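You operate a simulated robot arm through the tools that you are given. There is no shell and no other tool. Be economical: measure what you need, move in short steps, check, and stop when the job is done.

You run a simulated two-armed robot. Do the job below in one go: nothing can be reset, and whatever is moved stays where it is left.

TASK
Hold the yellow crate, lift the grey bobbin out and load it in the orange shuttle.
Fine: lever and flap shut before you free the clamp; carry the crate in both hands to the trolley's deck.
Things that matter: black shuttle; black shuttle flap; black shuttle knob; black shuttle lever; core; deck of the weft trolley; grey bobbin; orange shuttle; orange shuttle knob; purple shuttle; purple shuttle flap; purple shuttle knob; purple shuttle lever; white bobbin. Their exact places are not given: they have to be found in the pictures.

The check looks at the end state, three seconds after you hand in, the way a careful person would. Anything else that was tipped, shoved, dropped, spilled or broken makes it a failure.

THE ROBOT
Two 7-joint arms with two-finger parallel grippers on one trunk, on a base that drives. Base frame: it is fixed to the floor where the robot stands at the start and does not move with it; the origin is under the middle of the robot, x ahead of it, y to its left, z up. Lengths are in m, angles in degrees, forces in N, time in s.
The left shoulder is at the start at [0.05, 0.209, 1.296], the right one opposite. Places, roughly: black shuttle [0.75, -1.25, 0.25]; black shuttle flap [0.7, -1.4, 0.4]; black shuttle knob [0.6, -1.5, 0.4]; black shuttle lever [0.6, -1.2, 0.4]; core (5x5x24 cm) [0.8, 0.2, 0.7]; deck of the weft trolley [0.6, 0.5, 0.2]; orange shuttle knob [0.6, -0.8, 1]; purple shuttle [0.75, -1.25, 1]; purple shuttle flap [0.7, -1.4, 1.1]; purple shuttle knob [0.6, -1.5, 1.1]; purple shuttle lever [0.6, -1.2, 1.1]; white shuttle [0.75, -1.25, 0.75]; white shuttle flap [0.7, -1.4, 0.8]; white shuttle knob [0.6, -1.5, 0.7]; white shuttle lever [0.6, -1.2, 0.8]; yellow lever [0.6, -0.3, 0.9]. Payload 4.4 kg a hand.
The tool frame of a hand sits at the grasp point between the pads (the TCP): z along the fingers, y along the line on which they close. The tips reach 0.023 m beyond it. Largest opening 0.094 m; finger width 0.038, thickness 0.01; the body of the gripper, 0.054 by 0.096 m, starts 0.039 m behind the TCP.
Orientation is that of the tool frame in the base frame, as a unit quaternion [w, x, y, z]. With the fingers straight down and closing along the base's y, the tool's x points along the base's -x, its y along +y and its z along -z.

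THE INTERFACE
- The arms move only by the tool send_rows. It takes "left_targets", "right_targets" or both (then of equal length, played together; a hand with none holds still); each is a list that holds one entry, the list of rows, each a list of 7 numbers: the shift along the base's x, y, z in m, then the turn, a rotation vector about the base's x, y, z in degrees, then the gripper command, from -1 (fully open) to 1 (shut), values between in proportion. In form: [[[x, y, z, rx, ry, rz, gripper], ...]]. A call has 1 to 12 rows; each row is the pose to reach, as a shift and turn from the pose commanded when the call began. A row lasts 0.2 s, in which the tool goes at most 0.05 m and 8.6 degrees; a call with a longer step from one row to the next is refused whole, and so is a gripper value outside its range. A pose out of reach is approached as far as the arm can. The call stops where the force on the tool passes 90 N (or 10 N more than at its start, if that is more) or the arm is blocked; 0.2 s more then pass. The fingers move at their own pace (about 0.108 m/s each) and stop on an object; they squeeze with about 33 N. The grip force told is the motor's: it shows also when the fingers shut on nothing. Time passes only in rows, and 0.2 s behind the last, so rows that repeat a pose let the fingers close. It gives the time, the measured TCP pose, the force on the tool (base axes), the opening and the grip force at its end, in the units of the frame above (readings bear some noise), with the torque about the TCP (base axes, N m) and any sound that the robot's microphone picked up.
- Cameras (640 x 400 px; columns grow to the right, rows downward): "scene" is now at [0.1501, -0.0346, 1.4701]; the picture's right is [-0.38, -0.93, 0.00], its down [-0.51, 0.21, -0.83] and it looks along [0.77, -0.32, -0.56] (base axes); focal length 214 px, centre (320, 200). "left" rides on the left gripper at [0.086, -0.016, -0.074] in its tool frame; the picture's right is [0.18, 0.98, 0.00], its down [-0.58, 0.11, -0.81] and it looks along [-0.79, 0.15, 0.59] (tool axes); focal length 243 px, centre (320, 200). "right" rides on the right gripper at [0.086, 0.016, -0.075] in its tool frame; the picture's right is [-0.18, 0.98, 0.00], its down [-0.58, -0.11, -0.81] and it looks along [-0.79, -0.15, 0.59] (tool axes); focal length 243 px, centre (320, 200).
- camera(camera): a new picture of that camera. No time passes.
- lift_body(by): slides the trunk up (or, below 0, down) by that many m; the arms and the scene camera ride with it, the base frame stays. It gives what a move gives, with no picture.
- base_move(legs): drives the robot by 1 to 6 legs, each [ahead, left, turn to the left] in m, m and degrees, along the robot's own axes; the way and the turn of a leg run together, so that a leg with both is an arc; at most 1.5 m and 180 degrees a leg. The arms and the cameras ride along, it lands a little off, and it stops where it bumps. It gives what a move gives.
- turn_head(pan, tilt): turns the head with the scene camera to pan (to the left, within 80 degrees either way) and tilt (down, from -29 to 69), counted from straight ahead of the robot. It gives what a move gives.
- measure_at(camera, pixels): for up to 12 pixels [column, row] of the newest picture of that camera ("zoom" is the newest enlarged one), the place [x, y, z] in the base frame of the surface seen there, good to about 0.002 m. No time passes.
- inspect(camera, box): a new picture of the part [left, top, right, bottom] of that camera's present view, enlarged. No time passes.
- job_done(): hands the job in; it is judged then, once.

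Go step by step. Measure first, check grasps and placings, and put right what went wrong. The budget is 80 turns and 78 pictures, counting those below and the enlarged ones. Unless the task says otherwise, let go and move clear before handing in, and close with one line.

The tools are called as name(argument=value, ...) on one line, values as JSON. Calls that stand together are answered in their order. send_rows: Moves the arms, as the interface text tells. Its arguments: {"type":"object","properties":{"left_targets":{"type":"array","items":{"type":"array","items":{"type":"array","items":{"type":"number"}}}},"right_targets":{"type":"array","items":{"type":"array","items":{"type":"array","items":{"type":"number"}}}}},"required":[]} The other tools are called the same way: lift_body (by) slides the trunk up or down; base_move (legs) drives the base; turn_head (pan, tilt) turns the head that bears the scene camera; camera (camera) takes a picture; measure_at (camera, pixels) gives the place of the surface under pixels of a picture; inspect (camera, box) takes an enlarged picture of a part of a camera's view; job_done () hands the job in.

At the start:

```text
time_s: 0.0
left_eef_pos: [0.5043, -0.0865, 1.3375]
left_tool_rot: [0.001, 0.0, 1.0, 0.0]
left_contact_force: [-0.9, -0.2, -0.8]
left_ft_torque: [0.01, 0.03, -0.02]
left_gripper_width: 0.0941
left_grasp_force: 0.0
right_eef_pos: [0.3332, -0.5086, 1.2964]
right_tool_rot: [0.001, 0.0, 1.0, -0.001]
right_contact_force: [-0.1, -0.9, 0.0]
right_ft_torque: [0.01, -0.02, -0.02]
right_gripper_width: 0.094
right_grasp_force: 0.0
trunk travel left (down, up): [-0.375, 0.188]
robot x, y, heading: [-0.0013, -0.0003, -0.1]
head pan, tilt: [-22.3, 33.8]
```

scene: 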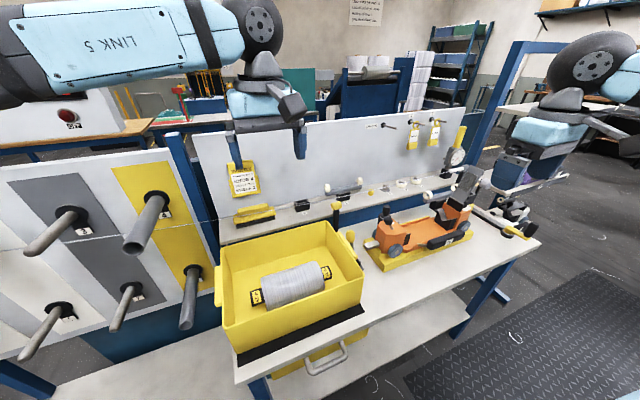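
right: 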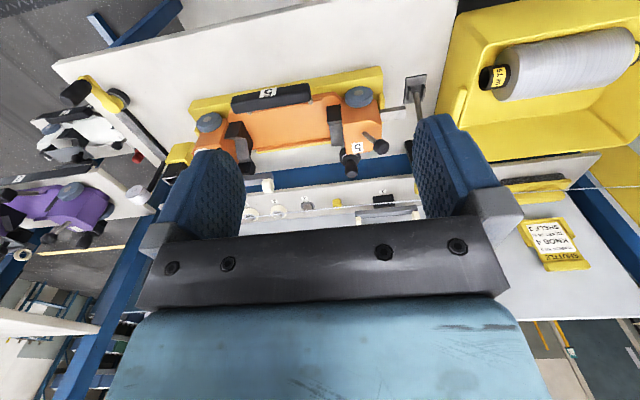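
left: 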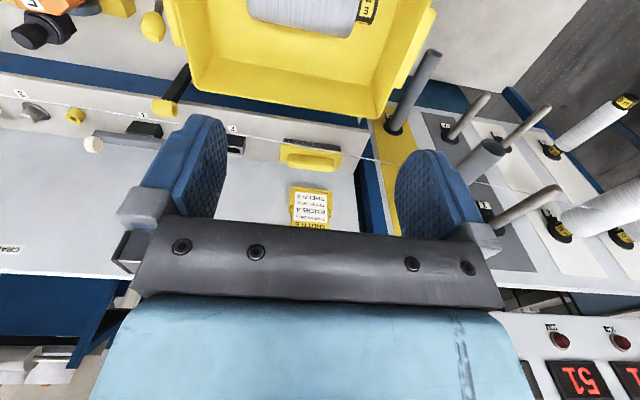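

The scene shows the yellow crate with the grey bobbin at about (293,285) and the orange shuttle at about (430,235) on a yellow fixture. I'll look closer at both, and at the signs.

inspect(camera="scene", box=[340, 140, 550, 280])

inspect(camera="scene", box=[200, 140, 400, 390])

inspect(camera="right", box=[160, 60, 460, 240])

inspect(camera="left", box=[240, 120, 380, 240])

```text
2.86 times, centred on (445, 210) of scene
```

zoom: 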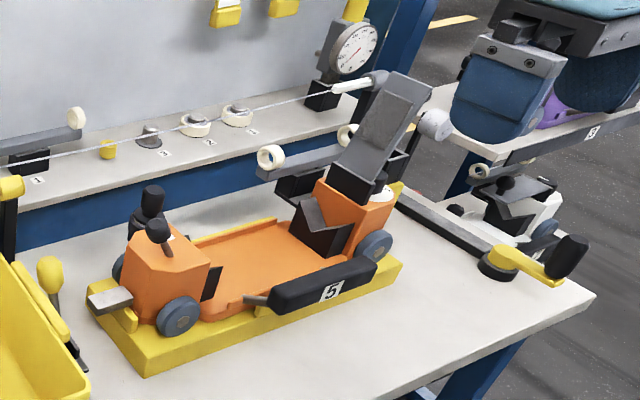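

```text
1.60 times, centred on (300, 265) of scene
```

zoom: 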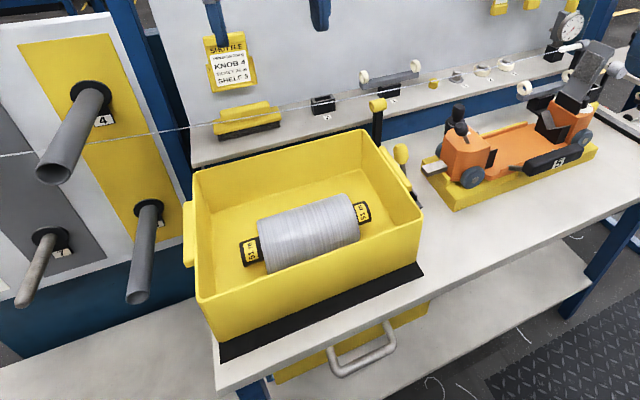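

```text
2.13 times, centred on (310, 150) of right
```

zoom: 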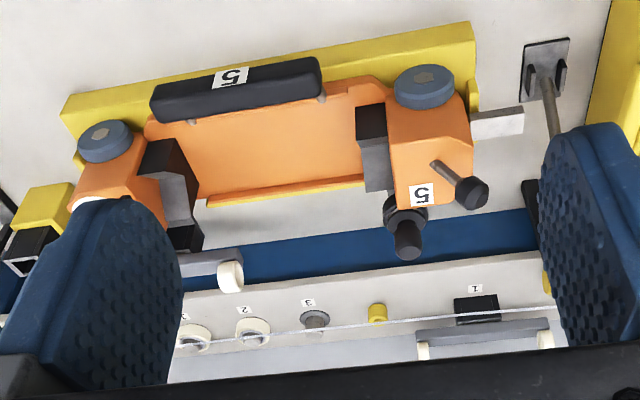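

```text
3.33 times, centred on (310, 180) of left
```

zoom: 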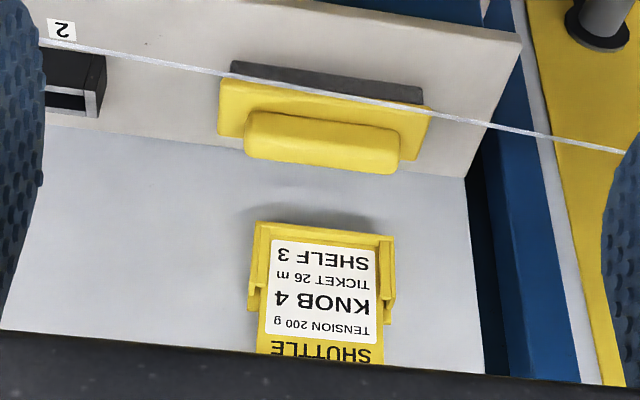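

The card over the bench reads "Tension 200 g, Knob 4, Ticket 26 m, Shelf 3"; the other cards and the wall sign are still unread. I'll inspect those, and measure the main parts.

inspect(camera="scene", box=[400, 105, 460, 160])

inspect(camera="scene", box=[340, 0, 400, 35])

inspect(camera="scene", box=[310, 190, 400, 290])

inspect(camera="scene", box=[225, 155, 265, 200])

camera(camera="scene")

measure_at(camera="scene", pixels=[[221, 325], [363, 305], [326, 225], [219, 250], [336, 206], [351, 237], [265, 299], [322, 270], [293, 280], [515, 230], [375, 262], [470, 225]])

```text
7.27 times, centred on (430, 132) of scene
```

zoom: 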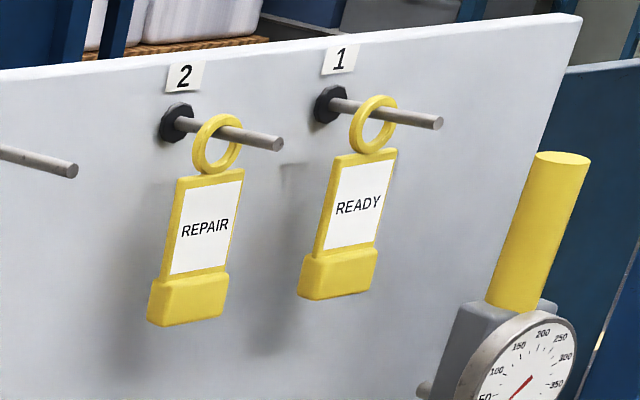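

```text
10.67 times, centred on (370, 18) of scene
```

zoom: 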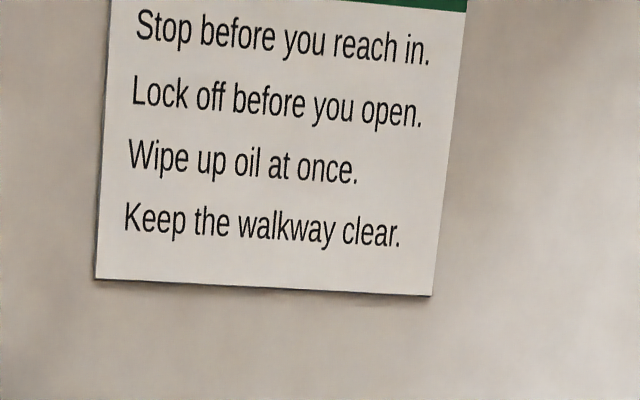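

```text
4.00 times, centred on (355, 240) of scene
```

zoom: 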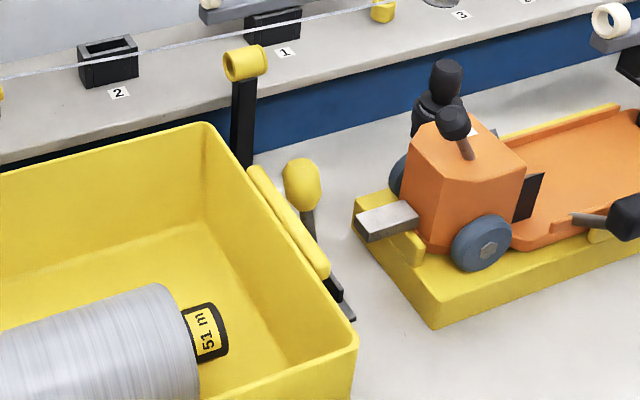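

```text
8.89 times, centred on (245, 178) of scene
```

zoom: 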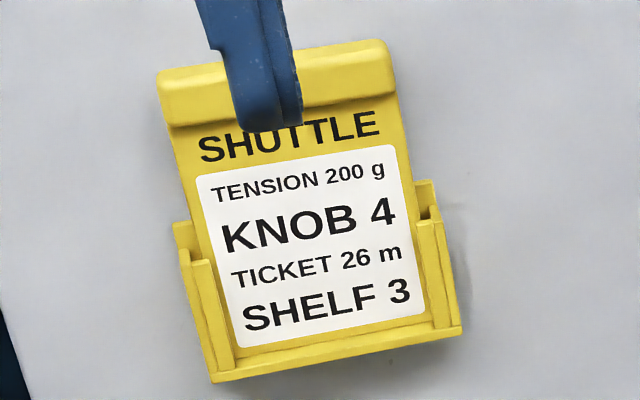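

```text
66 pictures are left
```

scene: 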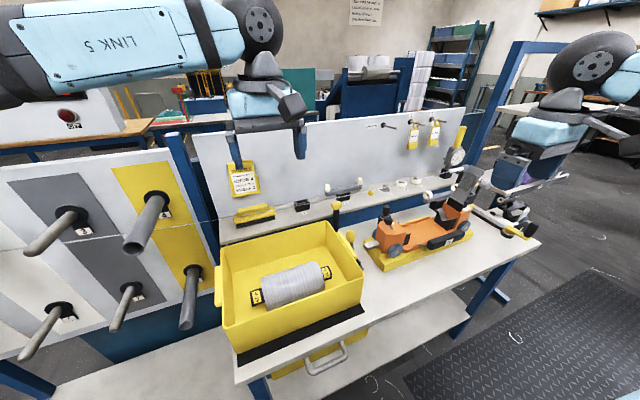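

```text
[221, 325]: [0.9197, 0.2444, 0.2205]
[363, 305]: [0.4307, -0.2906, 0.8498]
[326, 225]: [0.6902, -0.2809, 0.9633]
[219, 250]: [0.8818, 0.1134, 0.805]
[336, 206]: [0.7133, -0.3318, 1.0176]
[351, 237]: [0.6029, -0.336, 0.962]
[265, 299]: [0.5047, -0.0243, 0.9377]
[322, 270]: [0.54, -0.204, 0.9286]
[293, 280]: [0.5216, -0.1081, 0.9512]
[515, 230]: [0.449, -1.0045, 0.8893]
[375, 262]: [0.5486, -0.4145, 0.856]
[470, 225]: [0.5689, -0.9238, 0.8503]
```

The bench top is at z≈0.85, the crate rim at ≈0.96, and there's a yellow lever beside the crate. To learn how flaps, levers and knobs look when shut, I'll turn the head to the other shuttles.

turn_head(pan=-60, tilt=35)

camera(camera="scene")

inspect(camera="scene", box=[150, 120, 320, 260])

inspect(camera="scene", box=[280, 80, 480, 260])

```text
time_s: 1.0
left_eef_pos: [0.5029, -0.0873, 1.3367]
left_tool_rot: [-0.001, 0.0, 1.0, 0.0]
left_contact_force: [0.7, -0.3, 0.1]
left_ft_torque: [-0.02, 0.0, 0.01]
left_gripper_width: 0.0935
left_grasp_force: 0.1
right_eef_pos: [0.3341, -0.5086, 1.2973]
right_tool_rot: [-0.001, 0.0, 1.0, 0.0]
right_contact_force: [-0.2, 0.0, 0.0]
right_ft_torque: [0.0, 0.0, -0.01]
right_gripper_width: 0.0939
right_grasp_force: 0.1
trunk travel left (down, up): [-0.375, 0.188]
robot x, y, heading: [-0.0, -0.0015, 0.0]
head pan, tilt: [-60.0, 35.0]
```

```text
65 pictures are left
```

scene: 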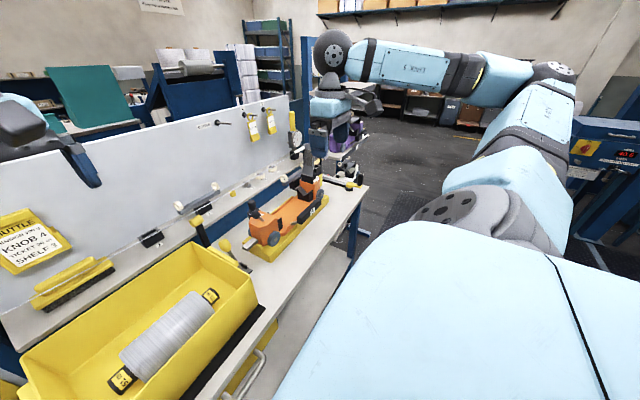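

```text
2.86 times, centred on (235, 190) of scene
```

zoom: 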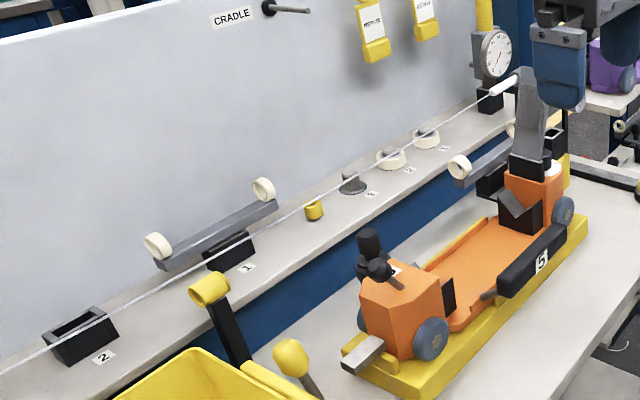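

```text
2.22 times, centred on (380, 170) of scene
```

zoom: 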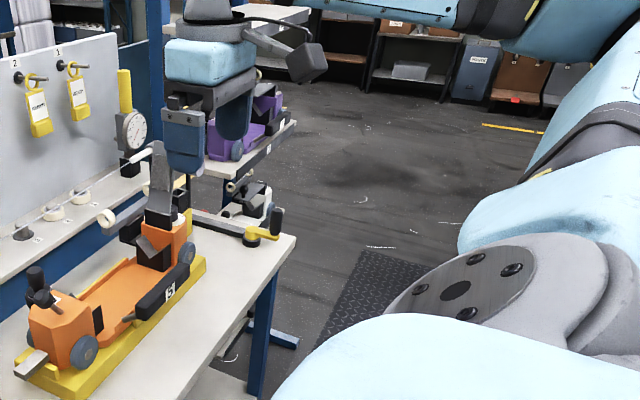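

From here the robot's arm hides part of the shuttle. I'll bring the right hand lower over the front of the bench so its camera sees the shuttle closely, and measure some shuttle points.

send_rows(right_targets=[[[0, 0, -0.05, 0, 0, 0, -1], [0, 0, -0.1, 0, 0, 0, -1], [0, 0, -0.15, 0, 0, 0, -1], [0, 0, -0.18, 0, 0, 0, -1]]])

camera(camera="right")

turn_head(pan=-40, tilt=40)

camera(camera="scene")

```text
time_s: 2.0
left_eef_pos: [0.5035, -0.0867, 1.3374]
left_tool_rot: [0.0, 0.0, 1.0, 0.0]
left_contact_force: [0.9, -0.3, 0.0]
left_ft_torque: [0.02, -0.01, 0.0]
left_gripper_width: 0.0941
left_grasp_force: 0.1
right_eef_pos: [0.335, -0.508, 1.114]
right_tool_rot: [0.001, 0.0, 1.0, 0.0]
right_contact_force: [-0.1, -0.4, 0.3]
right_ft_torque: [-0.03, 0.01, 0.01]
right_gripper_width: 0.0939
right_grasp_force: 0.2
trunk travel left (down, up): [-0.375, 0.188]
robot x, y, heading: [0.0014, -0.0007, -0.0]
head pan, tilt: [-60.0, 35.0]
```

```text
62 pictures are left
```

right: 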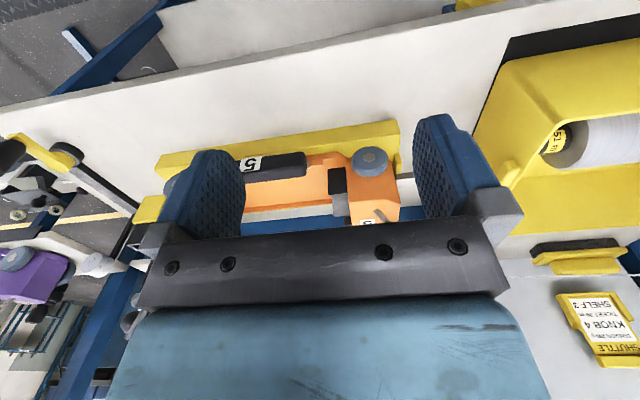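

```text
time_s: 2.9
left_eef_pos: [0.5043, -0.0867, 1.3383]
left_tool_rot: [-0.001, 0.0, 1.0, 0.0]
left_contact_force: [0.2, 0.3, 0.3]
left_ft_torque: [0.03, -0.01, 0.02]
left_gripper_width: 0.0939
left_grasp_force: 0.1
right_eef_pos: [0.3339, -0.5077, 1.1142]
right_tool_rot: [0.001, -0.001, 1.0, -0.001]
right_contact_force: [-0.5, -0.4, -0.2]
right_ft_torque: [-0.01, 0.0, 0.02]
right_gripper_width: 0.0938
right_grasp_force: 0.1
trunk travel left (down, up): [-0.375, 0.188]
robot x, y, heading: [-0.0014, 0.0014, 0.1]
head pan, tilt: [-40.0, 40.0]
```

```text
61 pictures are left
```

scene: 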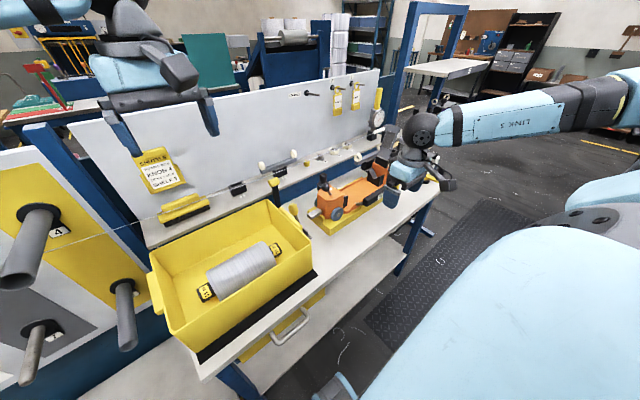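

The hand blocks its own view, so I'll retract both hands up and aside, then drive to the right until the head is in front of the shuttle.

send_rows(right_targets=[[[0, -0.02, 0.05, 0, 0, 0, -1], [0, -0.05, 0.1, 0, 0, 0, -1], [0, -0.07, 0.15, 0, 0, 0, -1], [0, -0.08, 0.18, 0, 0, 0, -1], [0, -0.08, 0.18, 0, 0, 0, -1], [0, -0.08, 0.18, 0, 0, 0, -1]]], left_targets=[[[0, 0.045, 0, 0, 0, 0, -1], [0, 0.09, 0, 0, 0, 0, -1], [-0.01, 0.135, 0, 0, 0, 0, -1], [-0.03, 0.18, 0, 0, 0, 0, -1], [-0.05, 0.22, 0, 0, 0, 0, -1], [-0.07, 0.26, 0, 0, 0, 0, -1]]])

base_move(legs=[[0, -0.55, 0]])

turn_head(pan=-10, tilt=45)

camera(camera="scene")

```text
refused: row 1 steps farther than a row can; nothing moved
```

```text
time_s: 8.3
left_eef_pos: [0.5048, -0.6439, 1.3369]
left_tool_rot: [0.0, -0.002, 1.0, 0.0]
left_contact_force: [0.8, -0.3, -0.4]
left_ft_torque: [0.01, -0.03, -0.01]
left_gripper_width: 0.094
left_grasp_force: 0.1
right_eef_pos: [0.3373, -1.0652, 1.1152]
right_tool_rot: [0.0, -0.002, 1.0, 0.0]
right_contact_force: [0.3, 0.0, 0.1]
right_ft_torque: [0.02, -0.04, -0.01]
right_gripper_width: 0.0939
right_grasp_force: 0.1
trunk travel left (down, up): [-0.375, 0.188]
robot x, y, heading: [0.0021, -0.5664, 0.3]
head pan, tilt: [-40.0, 40.0]
```

```text
time_s: 9.2
left_eef_pos: [0.5044, -0.6441, 1.3373]
left_tool_rot: [0.0, -0.002, 1.0, 0.0]
left_contact_force: [0.0, 0.0, 0.2]
left_ft_torque: [0.0, -0.01, -0.03]
left_gripper_width: 0.0939
left_grasp_force: 0.1
right_eef_pos: [0.3365, -1.0663, 1.1144]
right_tool_rot: [0.0, -0.002, 1.0, 0.0]
right_contact_force: [0.1, -0.3, -0.8]
right_ft_torque: [0.0, 0.0, 0.03]
right_gripper_width: 0.0939
right_grasp_force: 0.1
trunk travel left (down, up): [-0.375, 0.188]
robot x, y, heading: [-0.0014, -0.5576, 0.2]
head pan, tilt: [-10.0, 45.0]
```

```text
60 pictures are left
```

scene: 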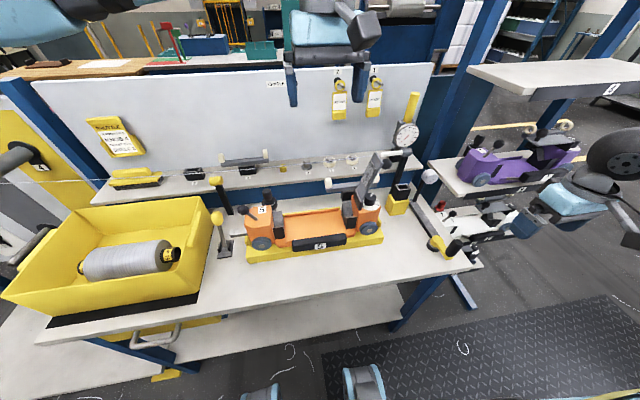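

A much better view: the orange shuttle (310,230), the yellow lever (218,228), the right lever (440,245), the purple shuttle with lever and flap (520,160). I'll enlarge each.

inspect(camera="scene", box=[430, 110, 600, 270])

inspect(camera="scene", box=[190, 160, 310, 270])

inspect(camera="scene", box=[300, 130, 430, 260])

measure_at(camera="zoom", pixels=[[100, 350], [300, 390], [150, 440]])

measure_at(camera="scene", pixels=[[385, 160], [375, 190], [362, 230], [369, 228], [268, 243], [310, 228], [265, 198], [277, 207], [319, 243], [218, 218], [224, 248], [396, 205]])

```text
2.50 times, centred on (515, 190) of scene
```

zoom: 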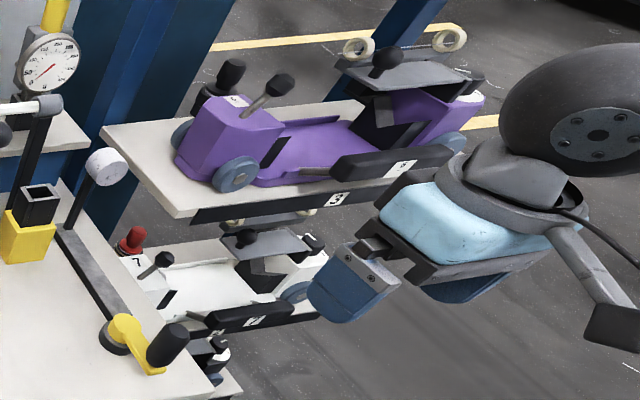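

```text
3.64 times, centred on (250, 215) of scene
```

zoom: 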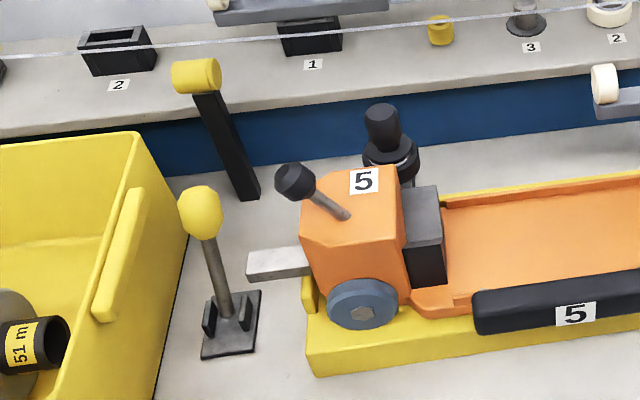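

```text
3.08 times, centred on (365, 195) of scene
```

zoom: 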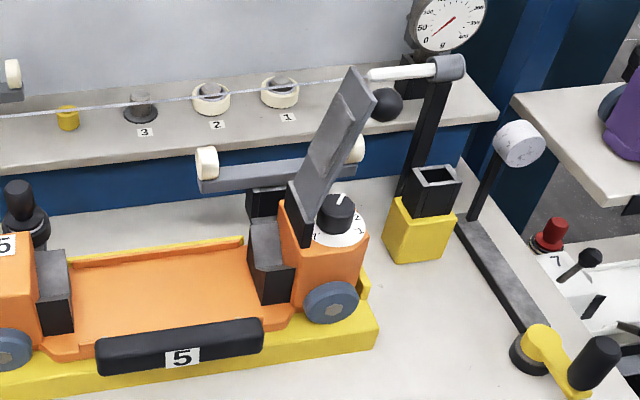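

```text
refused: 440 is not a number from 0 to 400
```

```text
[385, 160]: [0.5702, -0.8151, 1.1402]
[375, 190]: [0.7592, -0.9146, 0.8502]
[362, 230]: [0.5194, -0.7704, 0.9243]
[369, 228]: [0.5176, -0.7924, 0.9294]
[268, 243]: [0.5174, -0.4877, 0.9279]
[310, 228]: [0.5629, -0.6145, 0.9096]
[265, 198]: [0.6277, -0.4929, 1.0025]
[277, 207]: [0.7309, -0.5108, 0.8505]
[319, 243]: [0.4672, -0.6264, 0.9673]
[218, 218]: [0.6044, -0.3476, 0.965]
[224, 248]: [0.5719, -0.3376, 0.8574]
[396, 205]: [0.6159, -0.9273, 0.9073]
```

I now understand the shuttle. The stick lever on its left block leans outward (open), and the grey flap at its right end stands up (open), whereas the purple shuttle shows both shut. I'll measure the shuttle in the latest zoom, and the bobbin and crate.

measure_at(camera="zoom", pixels=[[52, 262], [58, 310], [40, 265], [265, 240], [272, 280], [262, 290], [293, 185], [345, 80], [370, 95], [387, 105], [338, 205], [150, 290]])

inspect(camera="scene", box=[325, 150, 395, 250])

measure_at(camera="scene", pixels=[[86, 267], [172, 255], [100, 262], [157, 254], [128, 260], [50, 318], [197, 294], [212, 197], [66, 207], [205, 222], [5, 295], [206, 240]])

inspect(camera="scene", box=[0, 180, 240, 330])

```text
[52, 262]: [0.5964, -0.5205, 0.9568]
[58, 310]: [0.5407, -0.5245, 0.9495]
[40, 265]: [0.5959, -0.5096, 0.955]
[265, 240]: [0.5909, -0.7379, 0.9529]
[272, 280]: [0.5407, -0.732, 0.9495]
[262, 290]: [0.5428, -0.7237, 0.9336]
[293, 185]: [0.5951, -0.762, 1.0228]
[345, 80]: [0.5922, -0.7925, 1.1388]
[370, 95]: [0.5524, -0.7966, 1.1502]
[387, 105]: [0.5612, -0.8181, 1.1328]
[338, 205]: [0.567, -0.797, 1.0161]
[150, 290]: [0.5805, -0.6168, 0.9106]
```

```text
4.00 times, centred on (360, 200) of scene
```

zoom: 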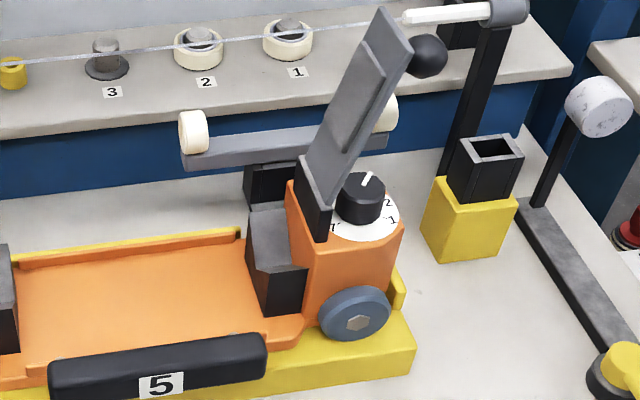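

```text
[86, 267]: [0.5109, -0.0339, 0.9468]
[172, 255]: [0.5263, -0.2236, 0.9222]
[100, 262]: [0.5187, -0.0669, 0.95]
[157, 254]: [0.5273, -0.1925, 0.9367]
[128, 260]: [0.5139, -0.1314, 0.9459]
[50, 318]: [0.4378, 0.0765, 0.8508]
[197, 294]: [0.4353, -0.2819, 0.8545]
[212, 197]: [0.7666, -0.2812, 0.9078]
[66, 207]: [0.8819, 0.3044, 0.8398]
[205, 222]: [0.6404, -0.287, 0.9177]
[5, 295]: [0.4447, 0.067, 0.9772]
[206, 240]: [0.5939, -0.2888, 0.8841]
```

```text
2.67 times, centred on (120, 255) of scene
```

zoom: 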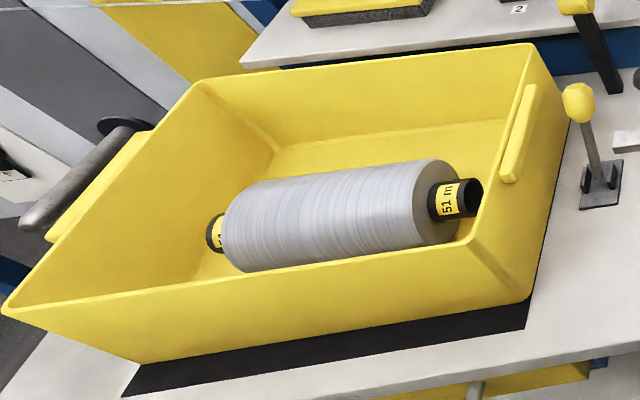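

The bobbin is about 0.2 m long overall with an 0.08 m body, and the pocket blocks sit at x≈0.568, faces y≈-0.524 and -0.732. I need the pocket shape, so I zoom tight on each.

inspect(camera="scene", box=[250, 185, 298, 250])

measure_at(camera="zoom", pixels=[[290, 150], [340, 160], [310, 200], [350, 220], [350, 180], [330, 260]])

inspect(camera="scene", box=[330, 190, 370, 240])

measure_at(camera="zoom", pixels=[[280, 150], [300, 200], [280, 240], [330, 230], [340, 280], [320, 120], [300, 100], [320, 320]])

```text
6.15 times, centred on (274, 218) of scene
```

zoom: 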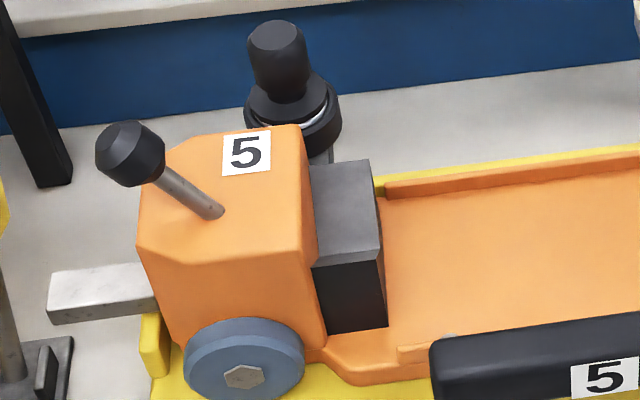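

```text
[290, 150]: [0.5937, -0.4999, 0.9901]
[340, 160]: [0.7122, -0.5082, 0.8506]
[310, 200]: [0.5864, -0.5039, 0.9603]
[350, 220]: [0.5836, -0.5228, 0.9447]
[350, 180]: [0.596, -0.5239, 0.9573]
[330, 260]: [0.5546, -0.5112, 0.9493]
```

```text
8.00 times, centred on (350, 215) of scene
```

zoom: 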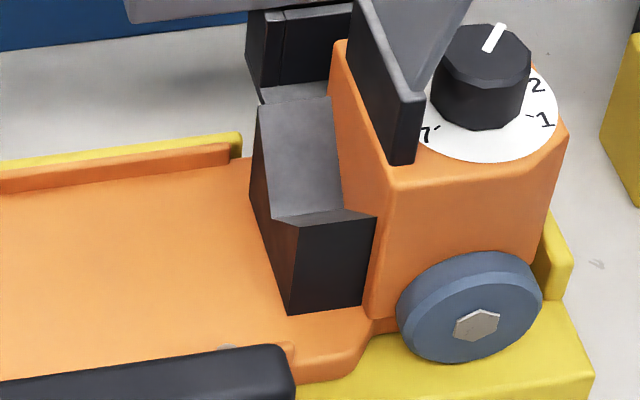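

```text
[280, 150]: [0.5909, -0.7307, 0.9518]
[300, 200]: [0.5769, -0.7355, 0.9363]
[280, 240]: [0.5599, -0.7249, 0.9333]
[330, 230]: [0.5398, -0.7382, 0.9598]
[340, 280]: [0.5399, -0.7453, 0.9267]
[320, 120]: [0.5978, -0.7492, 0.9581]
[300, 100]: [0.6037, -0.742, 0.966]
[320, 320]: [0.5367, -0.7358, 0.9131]
```

The V-blocks run along y with their bottoms at about (0.571, 0.931), core seats y≈-0.495…-0.525 and -0.725…-0.755. I'll raise the right hand and drive back to the crate.

measure_at(camera="scene", pixels=[[181, 253], [178, 249], [180, 258], [78, 266], [80, 272], [90, 262], [168, 245], [130, 245], [130, 270], [60, 262], [190, 232], [110, 242]])

send_rows(right_targets=[[[0, 0, 0.05, 0, 0, 0, -1], [0, 0, 0.1, 0, 0, 0, -1], [0, 0, 0.15, 0, 0, 0, -1], [0, 0, 0.18, 0, 0, 0, -1]]])

base_move(legs=[[0, 0.54, 0]])

turn_head(pan=0, tilt=50)

camera(camera="scene")

```text
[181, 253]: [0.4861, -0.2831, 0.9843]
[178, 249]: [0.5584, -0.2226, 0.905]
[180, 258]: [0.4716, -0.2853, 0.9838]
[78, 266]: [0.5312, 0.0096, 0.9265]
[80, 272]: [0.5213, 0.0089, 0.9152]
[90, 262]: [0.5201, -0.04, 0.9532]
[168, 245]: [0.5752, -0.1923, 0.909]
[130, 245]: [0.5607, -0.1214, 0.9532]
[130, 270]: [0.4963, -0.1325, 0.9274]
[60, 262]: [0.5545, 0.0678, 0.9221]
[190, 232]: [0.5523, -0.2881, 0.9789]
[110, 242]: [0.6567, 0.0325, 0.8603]
```

```text
time_s: 10.2
left_eef_pos: [0.5043, -0.6453, 1.3368]
left_tool_rot: [0.001, -0.001, 1.0, 0.001]
left_contact_force: [-0.2, 0.5, -1.1]
left_ft_torque: [-0.01, -0.03, -0.01]
left_gripper_width: 0.0939
left_grasp_force: 0.2
right_eef_pos: [0.3387, -1.0674, 1.2952]
right_tool_rot: [0.0, -0.001, 1.0, 0.0]
right_contact_force: [-0.2, -0.5, -0.7]
right_ft_torque: [0.0, -0.02, 0.02]
right_gripper_width: 0.0938
right_grasp_force: 0.0
trunk travel left (down, up): [-0.375, 0.188]
robot x, y, heading: [0.0027, -0.5582, 0.3]
head pan, tilt: [-10.0, 45.0]
```

```text
time_s: 15.6
left_eef_pos: [0.5006, -0.0876, 1.3376]
left_tool_rot: [0.0, -0.006, 1.0, 0.0]
left_contact_force: [-0.6, 0.0, -0.2]
left_ft_torque: [0.02, 0.0, 0.0]
left_gripper_width: 0.0942
left_grasp_force: 0.1
right_eef_pos: [0.3397, -0.5131, 1.2944]
right_tool_rot: [0.0, -0.006, 1.0, 0.0]
right_contact_force: [-0.1, 0.4, -0.6]
right_ft_torque: [0.0, 0.0, -0.02]
right_gripper_width: 0.0939
right_grasp_force: 0.2
trunk travel left (down, up): [-0.375, 0.188]
robot x, y, heading: [-0.0075, -0.0083, 0.7]
head pan, tilt: [-10.0, 45.0]
```

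```text
time_s: 16.3
left_eef_pos: [0.501, -0.0889, 1.3369]
left_tool_rot: [-0.001, -0.006, 1.0, -0.001]
left_contact_force: [-0.6, -0.4, 0.4]
left_ft_torque: [-0.04, 0.02, -0.02]
left_gripper_width: 0.0943
left_grasp_force: 0.0
right_eef_pos: [0.3396, -0.5129, 1.295]
right_tool_rot: [0.0, -0.005, 1.0, 0.0]
right_contact_force: [0.8, -0.4, 0.4]
right_ft_torque: [0.0, 0.02, 0.01]
right_gripper_width: 0.0942
right_grasp_force: 0.0
trunk travel left (down, up): [-0.375, 0.188]
robot x, y, heading: [-0.0039, -0.0075, 0.9]
head pan, tilt: [0.0, 50.0]
```

```text
52 pictures are left
```

scene: 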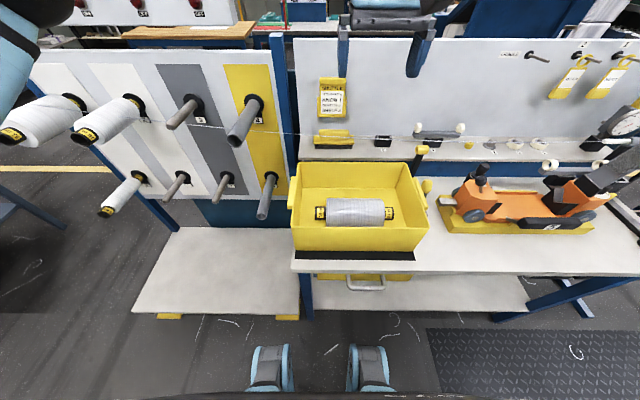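

Clear view now: the bobbin lies centrally in the crate (355,212) and the trolley's low deck is at (220,270). I'll zoom and measure these.

measure_at(camera="scene", pixels=[[160, 240], [145, 308], [295, 308], [295, 240], [220, 270], [130, 200], [260, 195]])

inspect(camera="scene", box=[280, 155, 440, 265])

measure_at(camera="zoom", pixels=[[143, 230], [447, 232], [185, 225], [408, 230], [300, 170], [300, 215], [300, 268], [60, 150], [580, 150], [230, 115], [415, 115], [100, 240]])

```text
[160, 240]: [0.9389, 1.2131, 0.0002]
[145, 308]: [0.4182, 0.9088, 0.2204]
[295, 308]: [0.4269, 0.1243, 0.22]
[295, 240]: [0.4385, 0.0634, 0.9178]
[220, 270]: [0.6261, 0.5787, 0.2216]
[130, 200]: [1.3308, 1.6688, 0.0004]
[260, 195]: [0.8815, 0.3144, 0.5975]
```

```text
3.64 times, centred on (360, 210) of scene
```

zoom: 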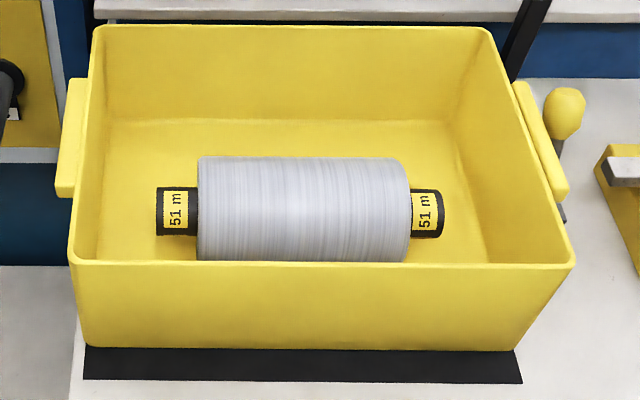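

```text
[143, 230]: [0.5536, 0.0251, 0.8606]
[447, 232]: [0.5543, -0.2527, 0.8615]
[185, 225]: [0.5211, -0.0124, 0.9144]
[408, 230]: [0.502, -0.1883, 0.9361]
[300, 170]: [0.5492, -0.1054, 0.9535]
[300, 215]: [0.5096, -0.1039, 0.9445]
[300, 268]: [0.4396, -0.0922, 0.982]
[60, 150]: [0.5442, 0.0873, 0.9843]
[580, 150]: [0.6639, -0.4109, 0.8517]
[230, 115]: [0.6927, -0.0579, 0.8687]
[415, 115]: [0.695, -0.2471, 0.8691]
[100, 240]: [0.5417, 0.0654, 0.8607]
```

The body looks close to 0.09 m across, which matters for a 0.094 m opening, so I'll fit its circle from a denser column of points.

inspect(camera="scene", box=[310, 185, 402, 235])

measure_at(camera="zoom", pixels=[[300, 95], [300, 105], [300, 120], [300, 140], [300, 160], [300, 180], [300, 200], [300, 220], [300, 240], [300, 255], [300, 265], [300, 275]])

measure_at(camera="zoom", pixels=[[90, 145], [90, 160], [90, 180], [90, 200], [75, 180], [125, 170], [545, 150], [545, 170], [545, 190], [545, 205], [560, 175], [515, 180]])

```text
6.96 times, centred on (356, 210) of scene
```

zoom: 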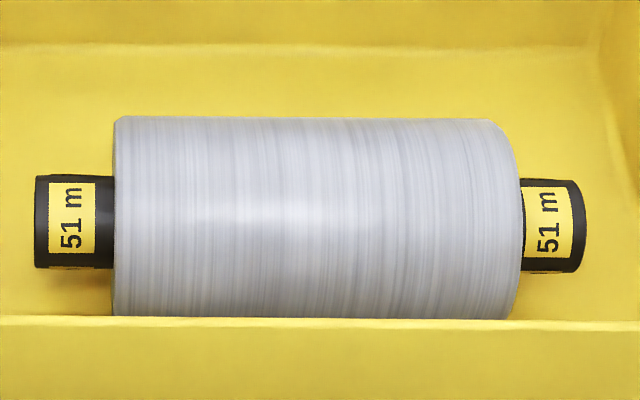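

```text
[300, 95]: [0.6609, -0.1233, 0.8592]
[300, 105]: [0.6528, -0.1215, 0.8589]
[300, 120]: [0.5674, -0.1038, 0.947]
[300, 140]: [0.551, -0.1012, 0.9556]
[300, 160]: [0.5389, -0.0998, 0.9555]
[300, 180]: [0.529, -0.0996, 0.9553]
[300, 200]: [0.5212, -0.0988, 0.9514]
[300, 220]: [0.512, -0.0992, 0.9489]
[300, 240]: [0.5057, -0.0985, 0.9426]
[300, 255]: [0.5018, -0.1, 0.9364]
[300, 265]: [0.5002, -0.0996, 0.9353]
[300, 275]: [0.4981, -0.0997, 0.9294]
```

```text
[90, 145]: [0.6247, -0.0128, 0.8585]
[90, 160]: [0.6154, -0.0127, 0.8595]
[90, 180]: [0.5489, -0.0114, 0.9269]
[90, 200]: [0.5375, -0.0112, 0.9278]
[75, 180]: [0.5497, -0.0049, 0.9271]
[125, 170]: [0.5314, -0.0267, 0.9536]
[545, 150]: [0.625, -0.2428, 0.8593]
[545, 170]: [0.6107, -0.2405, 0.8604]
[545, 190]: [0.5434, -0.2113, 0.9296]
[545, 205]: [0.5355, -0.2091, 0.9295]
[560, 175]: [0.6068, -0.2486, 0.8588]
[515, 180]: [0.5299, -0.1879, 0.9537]
```

The circle fit suggests a body 0.095 m in diameter, resting on the crate floor at 0.8596, which is borderline for the grip. I'll tilt the left hand to look straight down and measure it from above.

send_rows(left_targets=[[[-0.015, 0, -0.01, 0, 8, 0, -1], [-0.03, 0, -0.02, 0, 16, 0, -1], [-0.045, 0, -0.03, 0, 24, 0, -1], [-0.06, 0, -0.04, 0, 32, 0, -1], [-0.07, 0, -0.06, 0, 40, 0, -1], [-0.07, 0, -0.09, 0, 46, 0, -1], [-0.07, 0, -0.09, 0, 46, 0, -1]]])

camera(camera="left")

```text
time_s: 17.9
left_eef_pos: [0.4308, -0.0893, 1.2468]
left_tool_rot: [-0.391, -0.005, 0.921, 0.002]
left_contact_force: [0.4, -0.1, 0.6]
left_ft_torque: [0.0, -0.01, 0.01]
left_gripper_width: 0.0937
left_grasp_force: 0.0
right_eef_pos: [0.3384, -0.5127, 1.2947]
right_tool_rot: [-0.001, -0.007, 1.0, 0.0]
right_contact_force: [0.1, -0.5, 0.3]
right_ft_torque: [-0.03, -0.01, -0.01]
right_gripper_width: 0.0939
right_grasp_force: 0.1
trunk travel left (down, up): [-0.375, 0.188]
robot x, y, heading: [-0.0012, -0.0104, 0.6]
head pan, tilt: [0.0, 50.0]
```

```text
49 pictures are left
```

left: 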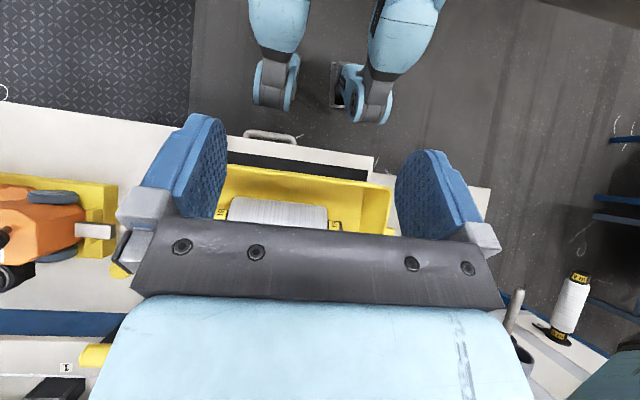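

The camera looks just about straight down, with the bobbin at (280,212) half hidden. Moving the hand 0.12 m forward will clear it.

send_rows(left_targets=[[[0.045, 0, 0, 0, 0, 0, -1], [0.09, 0, 0, 0, 0, 0, -1], [0.13, 0, 0, 0, 0, 0, -1], [0.13, 0, 0, 0, 0, 0, -1]]])

inspect(camera="left", box=[200, 60, 420, 200])

```text
time_s: 18.9
left_eef_pos: [0.562, -0.0917, 1.2468]
left_tool_rot: [-0.391, -0.005, 0.921, 0.002]
left_contact_force: [-0.3, -0.6, 0.3]
left_ft_torque: [0.0, -0.01, 0.0]
left_gripper_width: 0.094
left_grasp_force: 0.0
right_eef_pos: [0.3385, -0.5112, 1.2946]
right_tool_rot: [0.001, -0.005, 1.0, -0.001]
right_contact_force: [-0.8, -0.4, 0.6]
right_ft_torque: [0.01, 0.01, 0.02]
right_gripper_width: 0.094
right_grasp_force: 0.1
trunk travel left (down, up): [-0.375, 0.188]
robot x, y, heading: [-0.0008, -0.0059, 0.9]
head pan, tilt: [0.0, 50.0]
```

```text
2.86 times, centred on (310, 130) of left
```

zoom: 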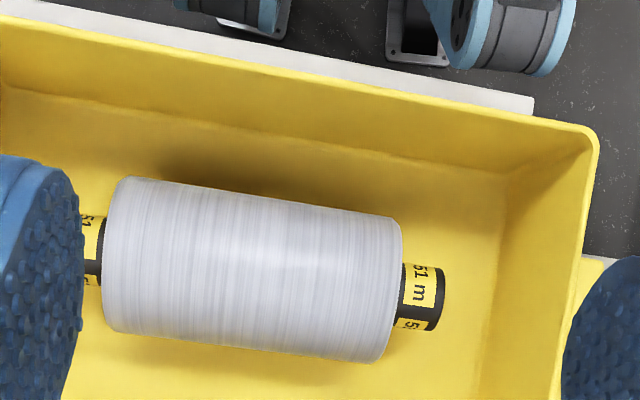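

A good top view. I'll measure a cross-section of the body and the core ends.

measure_at(camera="zoom", pixels=[[256, 193], [255, 197], [253, 205], [250, 220], [247, 245], [245, 270], [242, 300], [239, 325], [237, 338], [236, 345], [236, 348], [400, 210]])

measure_at(camera="zoom", pixels=[[112, 250], [395, 280], [430, 268], [428, 290], [426, 310], [424, 328], [440, 300], [93, 250], [405, 300], [300, 140]])

```text
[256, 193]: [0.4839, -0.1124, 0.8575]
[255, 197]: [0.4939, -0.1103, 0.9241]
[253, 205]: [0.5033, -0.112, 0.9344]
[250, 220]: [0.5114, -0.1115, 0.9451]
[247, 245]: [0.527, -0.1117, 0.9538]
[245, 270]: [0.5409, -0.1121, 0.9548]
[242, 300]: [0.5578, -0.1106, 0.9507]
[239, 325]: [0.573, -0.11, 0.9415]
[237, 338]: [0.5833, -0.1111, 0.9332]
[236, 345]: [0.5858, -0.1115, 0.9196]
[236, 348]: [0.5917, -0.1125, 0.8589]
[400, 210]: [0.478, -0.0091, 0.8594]
```

```text
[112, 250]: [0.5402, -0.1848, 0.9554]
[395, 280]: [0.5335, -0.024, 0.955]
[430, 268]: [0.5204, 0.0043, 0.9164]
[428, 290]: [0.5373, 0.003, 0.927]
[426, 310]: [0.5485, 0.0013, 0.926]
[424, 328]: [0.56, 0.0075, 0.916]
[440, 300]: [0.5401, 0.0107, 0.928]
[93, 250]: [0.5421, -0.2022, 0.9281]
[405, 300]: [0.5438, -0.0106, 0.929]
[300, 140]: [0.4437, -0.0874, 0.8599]
```

Diameter is about 0.0955 m, so the body is too wide for the gripper; the core stubs (0.04 m diameter) are what must be gripped. Plan: the left hand takes the left stub (y≈0, clear of the raised flap later) while the right hand holds the crate's right wall at x≈0.485. First I straighten the left hand and bring the right hand above the wall.

send_rows(left_targets=[[[0, 0.01, 0, 0, -8, 0, -1], [0, 0.02, 0, 0, -16, 0, -1], [-0.005, 0.035, 0, 0, -24, 0, -1], [-0.01, 0.05, 0, 0, -32, 0, -1], [-0.015, 0.07, 0, 0, -40, 0, -1], [-0.021, 0.092, -0.02, 0, -46, 0, -1], [-0.021, 0.092, -0.02, 0, -46, 0, -1]]], right_targets=[[[0.02, 0.035, 0, 0, 0, 0, -1], [0.04, 0.07, 0, 0, 0, 0, -1], [0.065, 0.105, -0.02, 0, 0, 0, -1], [0.09, 0.14, -0.04, 0, 0, 0, -1], [0.115, 0.175, -0.06, 0, 0, 0, -1], [0.135, 0.205, -0.09, 0, 0, 0, -1], [0.146, 0.225, -0.13, 0, 0, 0, -1]]])

send_rows(left_targets=[[[0, 0, 0, 0, 0, 8.5, -1], [0, 0, 0, 0, 0, 17, -1], [0, 0, 0, 0, 0, 25.5, -1], [0, 0, 0, 0, 0, 34, -1], [0, 0, -0.01, 0, 0, 42.5, -1], [0, 0, -0.03, 0, 0, 51, -1], [0, 0, -0.05, 0, 0, 59.5, -1], [0, 0, -0.07, 0, 0, 68, -1], [0, 0, -0.09, 0, 0, 76.5, -1], [0, 0, -0.11, 0, 0, 85, -1], [0, 0, -0.12, 0, 0, 90, -1], [0, 0, -0.12, 0, 0, 90, -1]]])

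camera(camera="scene")

```text
time_s: 20.5
left_eef_pos: [0.5423, 0.0019, 1.2274]
left_tool_rot: [0.0, -0.004, 1.0, 0.0]
left_contact_force: [-0.3, -0.6, 0.1]
left_ft_torque: [0.01, 0.02, 0.02]
left_gripper_width: 0.0941
left_grasp_force: 0.2
right_eef_pos: [0.4894, -0.2846, 1.163]
right_tool_rot: [0.0, -0.005, 1.0, 0.0]
right_contact_force: [0.8, 0.0, 0.1]
right_ft_torque: [0.04, 0.02, 0.0]
right_gripper_width: 0.0941
right_grasp_force: 0.0
trunk travel left (down, up): [-0.375, 0.188]
robot x, y, heading: [-0.0038, -0.0092, 0.7]
head pan, tilt: [0.0, 50.0]
```

```text
time_s: 23.1
left_eef_pos: [0.5419, 0.0038, 1.106]
left_tool_rot: [0.001, 0.712, -0.703, -0.001]
left_contact_force: [-0.1, -0.2, -0.5]
left_ft_torque: [0.01, -0.01, -0.03]
left_gripper_width: 0.0939
left_grasp_force: 0.1
right_eef_pos: [0.4882, -0.2859, 1.1642]
right_tool_rot: [0.0, -0.006, 1.0, 0.0]
right_contact_force: [0.0, 0.2, -0.2]
right_ft_torque: [0.03, 0.01, -0.03]
right_gripper_width: 0.0938
right_grasp_force: 0.1
trunk travel left (down, up): [-0.375, 0.188]
robot x, y, heading: [-0.0014, -0.0055, 0.6]
head pan, tilt: [0.0, 50.0]
```

```text
47 pictures are left
```

scene: 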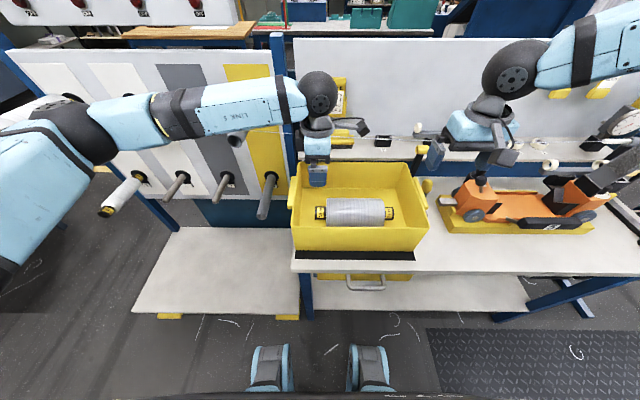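

Both hands hang over their targets. I'll lower the right one around the wall and the left one to just above the stub, then look.

send_rows(left_targets=[[[0, -0.003, -0.045, 0, 0, 0, -1], [-0.001, -0.004, -0.09, 0, 0, 0, -1], [-0.001, -0.004, -0.11, 0, 0, 0, -1], [-0.001, -0.004, -0.11, 0, 0, 0, -1], [-0.001, -0.004, -0.11, 0, 0, 0, -1]]], right_targets=[[[0, 0, -0.045, 0, 0, 0, -1], [-0.003, -0.001, -0.09, 0, 0, 0, -1], [-0.003, -0.001, -0.135, 0, 0, 0, -1], [-0.003, -0.001, -0.18, 0, 0, 0, -1], [-0.003, -0.001, -0.194, 0, 0, 0, -1]]])

inspect(camera="scene", box=[280, 130, 440, 260])

camera(camera="left")

camera(camera="right")

```text
time_s: 24.3
left_eef_pos: [0.5373, -0.0008, 0.9974]
left_tool_rot: [0.001, 0.711, -0.703, 0.0]
left_contact_force: [-0.5, 0.2, 0.6]
left_ft_torque: [-0.04, 0.03, -0.01]
left_gripper_width: 0.094
left_grasp_force: 0.1
right_eef_pos: [0.4828, -0.2896, 0.9693]
right_tool_rot: [0.0, -0.006, 1.0, -0.001]
right_contact_force: [0.6, 0.3, -0.3]
right_ft_torque: [0.0, -0.01, 0.02]
right_gripper_width: 0.0941
right_grasp_force: 0.1
trunk travel left (down, up): [-0.375, 0.188]
robot x, y, heading: [-0.0013, -0.0091, 0.7]
head pan, tilt: [0.0, 50.0]
```

```text
3.08 times, centred on (360, 195) of scene
```

zoom: 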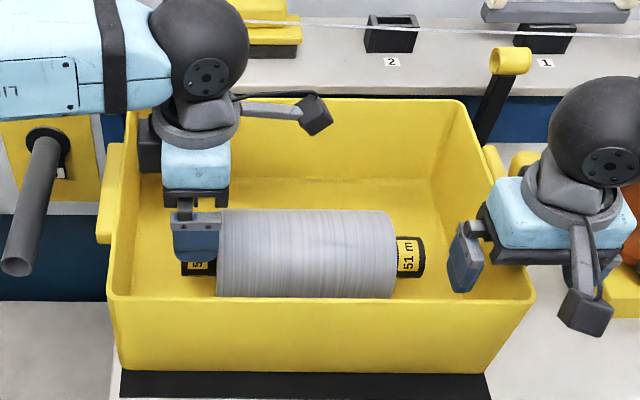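

```text
45 pictures are left
```

left: 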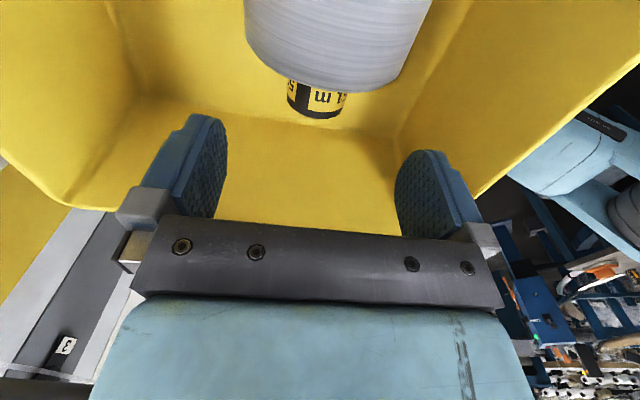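

```text
44 pictures are left
```

right: 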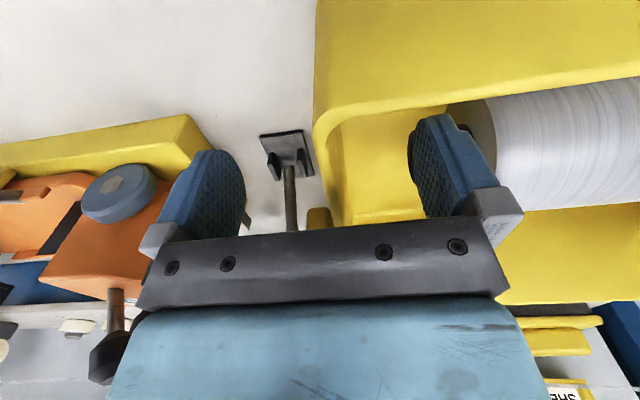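

The wall sits mid-way between the right fingers, and the left stub is centred under the left fingers (column 318). I'll close the right hand on the wall, and lower the left to z≈0.919 around the stub.

send_rows(left_targets=[[[0.003, 0.001, -0.03, 0, 0, 0, -1], [0.003, 0.001, -0.055, 0, 0, 0, -1], [0.003, 0.001, -0.07, 0, 0, 0, -1], [0.003, 0.001, -0.0775, 0, 0, 0, -1], [0.003, 0.001, -0.0775, 0, 0, 0, -1], [0.003, 0.001, -0.0775, 0, 0, 0, -1]]], right_targets=[[[0, 0.002, 0, 0, 0, 0, 0], [0, 0.002, 0, 0, 0, 0, 0.5], [0, 0.002, 0, 0, 0, 0, 1], [0, 0.002, 0, 0, 0, 0, 1], [0, 0.002, 0, 0, 0, 0, 1], [0, 0.002, 0, 0, 0, 0, 1]]])

inspect(camera="scene", box=[280, 130, 440, 260])

```text
time_s: 25.7
left_eef_pos: [0.5429, -0.0008, 0.9197]
left_tool_rot: [0.002, 0.712, -0.703, 0.001]
left_contact_force: [0.6, 0.1, -0.1]
left_ft_torque: [0.02, -0.01, -0.02]
left_gripper_width: 0.0939
left_grasp_force: 0.1
right_eef_pos: [0.4834, -0.2869, 0.972]
right_tool_rot: [0.0, -0.006, 1.0, 0.0]
right_contact_force: [3.2, 6.1, 0.5]
right_ft_torque: [0.16, -0.12, -1.26]
right_gripper_width: 0.0052
right_grasp_force: 32.6
trunk travel left (down, up): [-0.375, 0.188]
robot x, y, heading: [-0.0057, -0.0061, 0.7]
head pan, tilt: [0.0, 50.0]
```

```text
3.08 times, centred on (360, 195) of scene
```

zoom: 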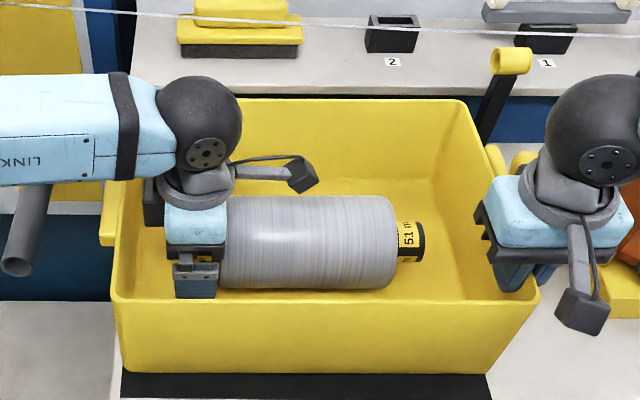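

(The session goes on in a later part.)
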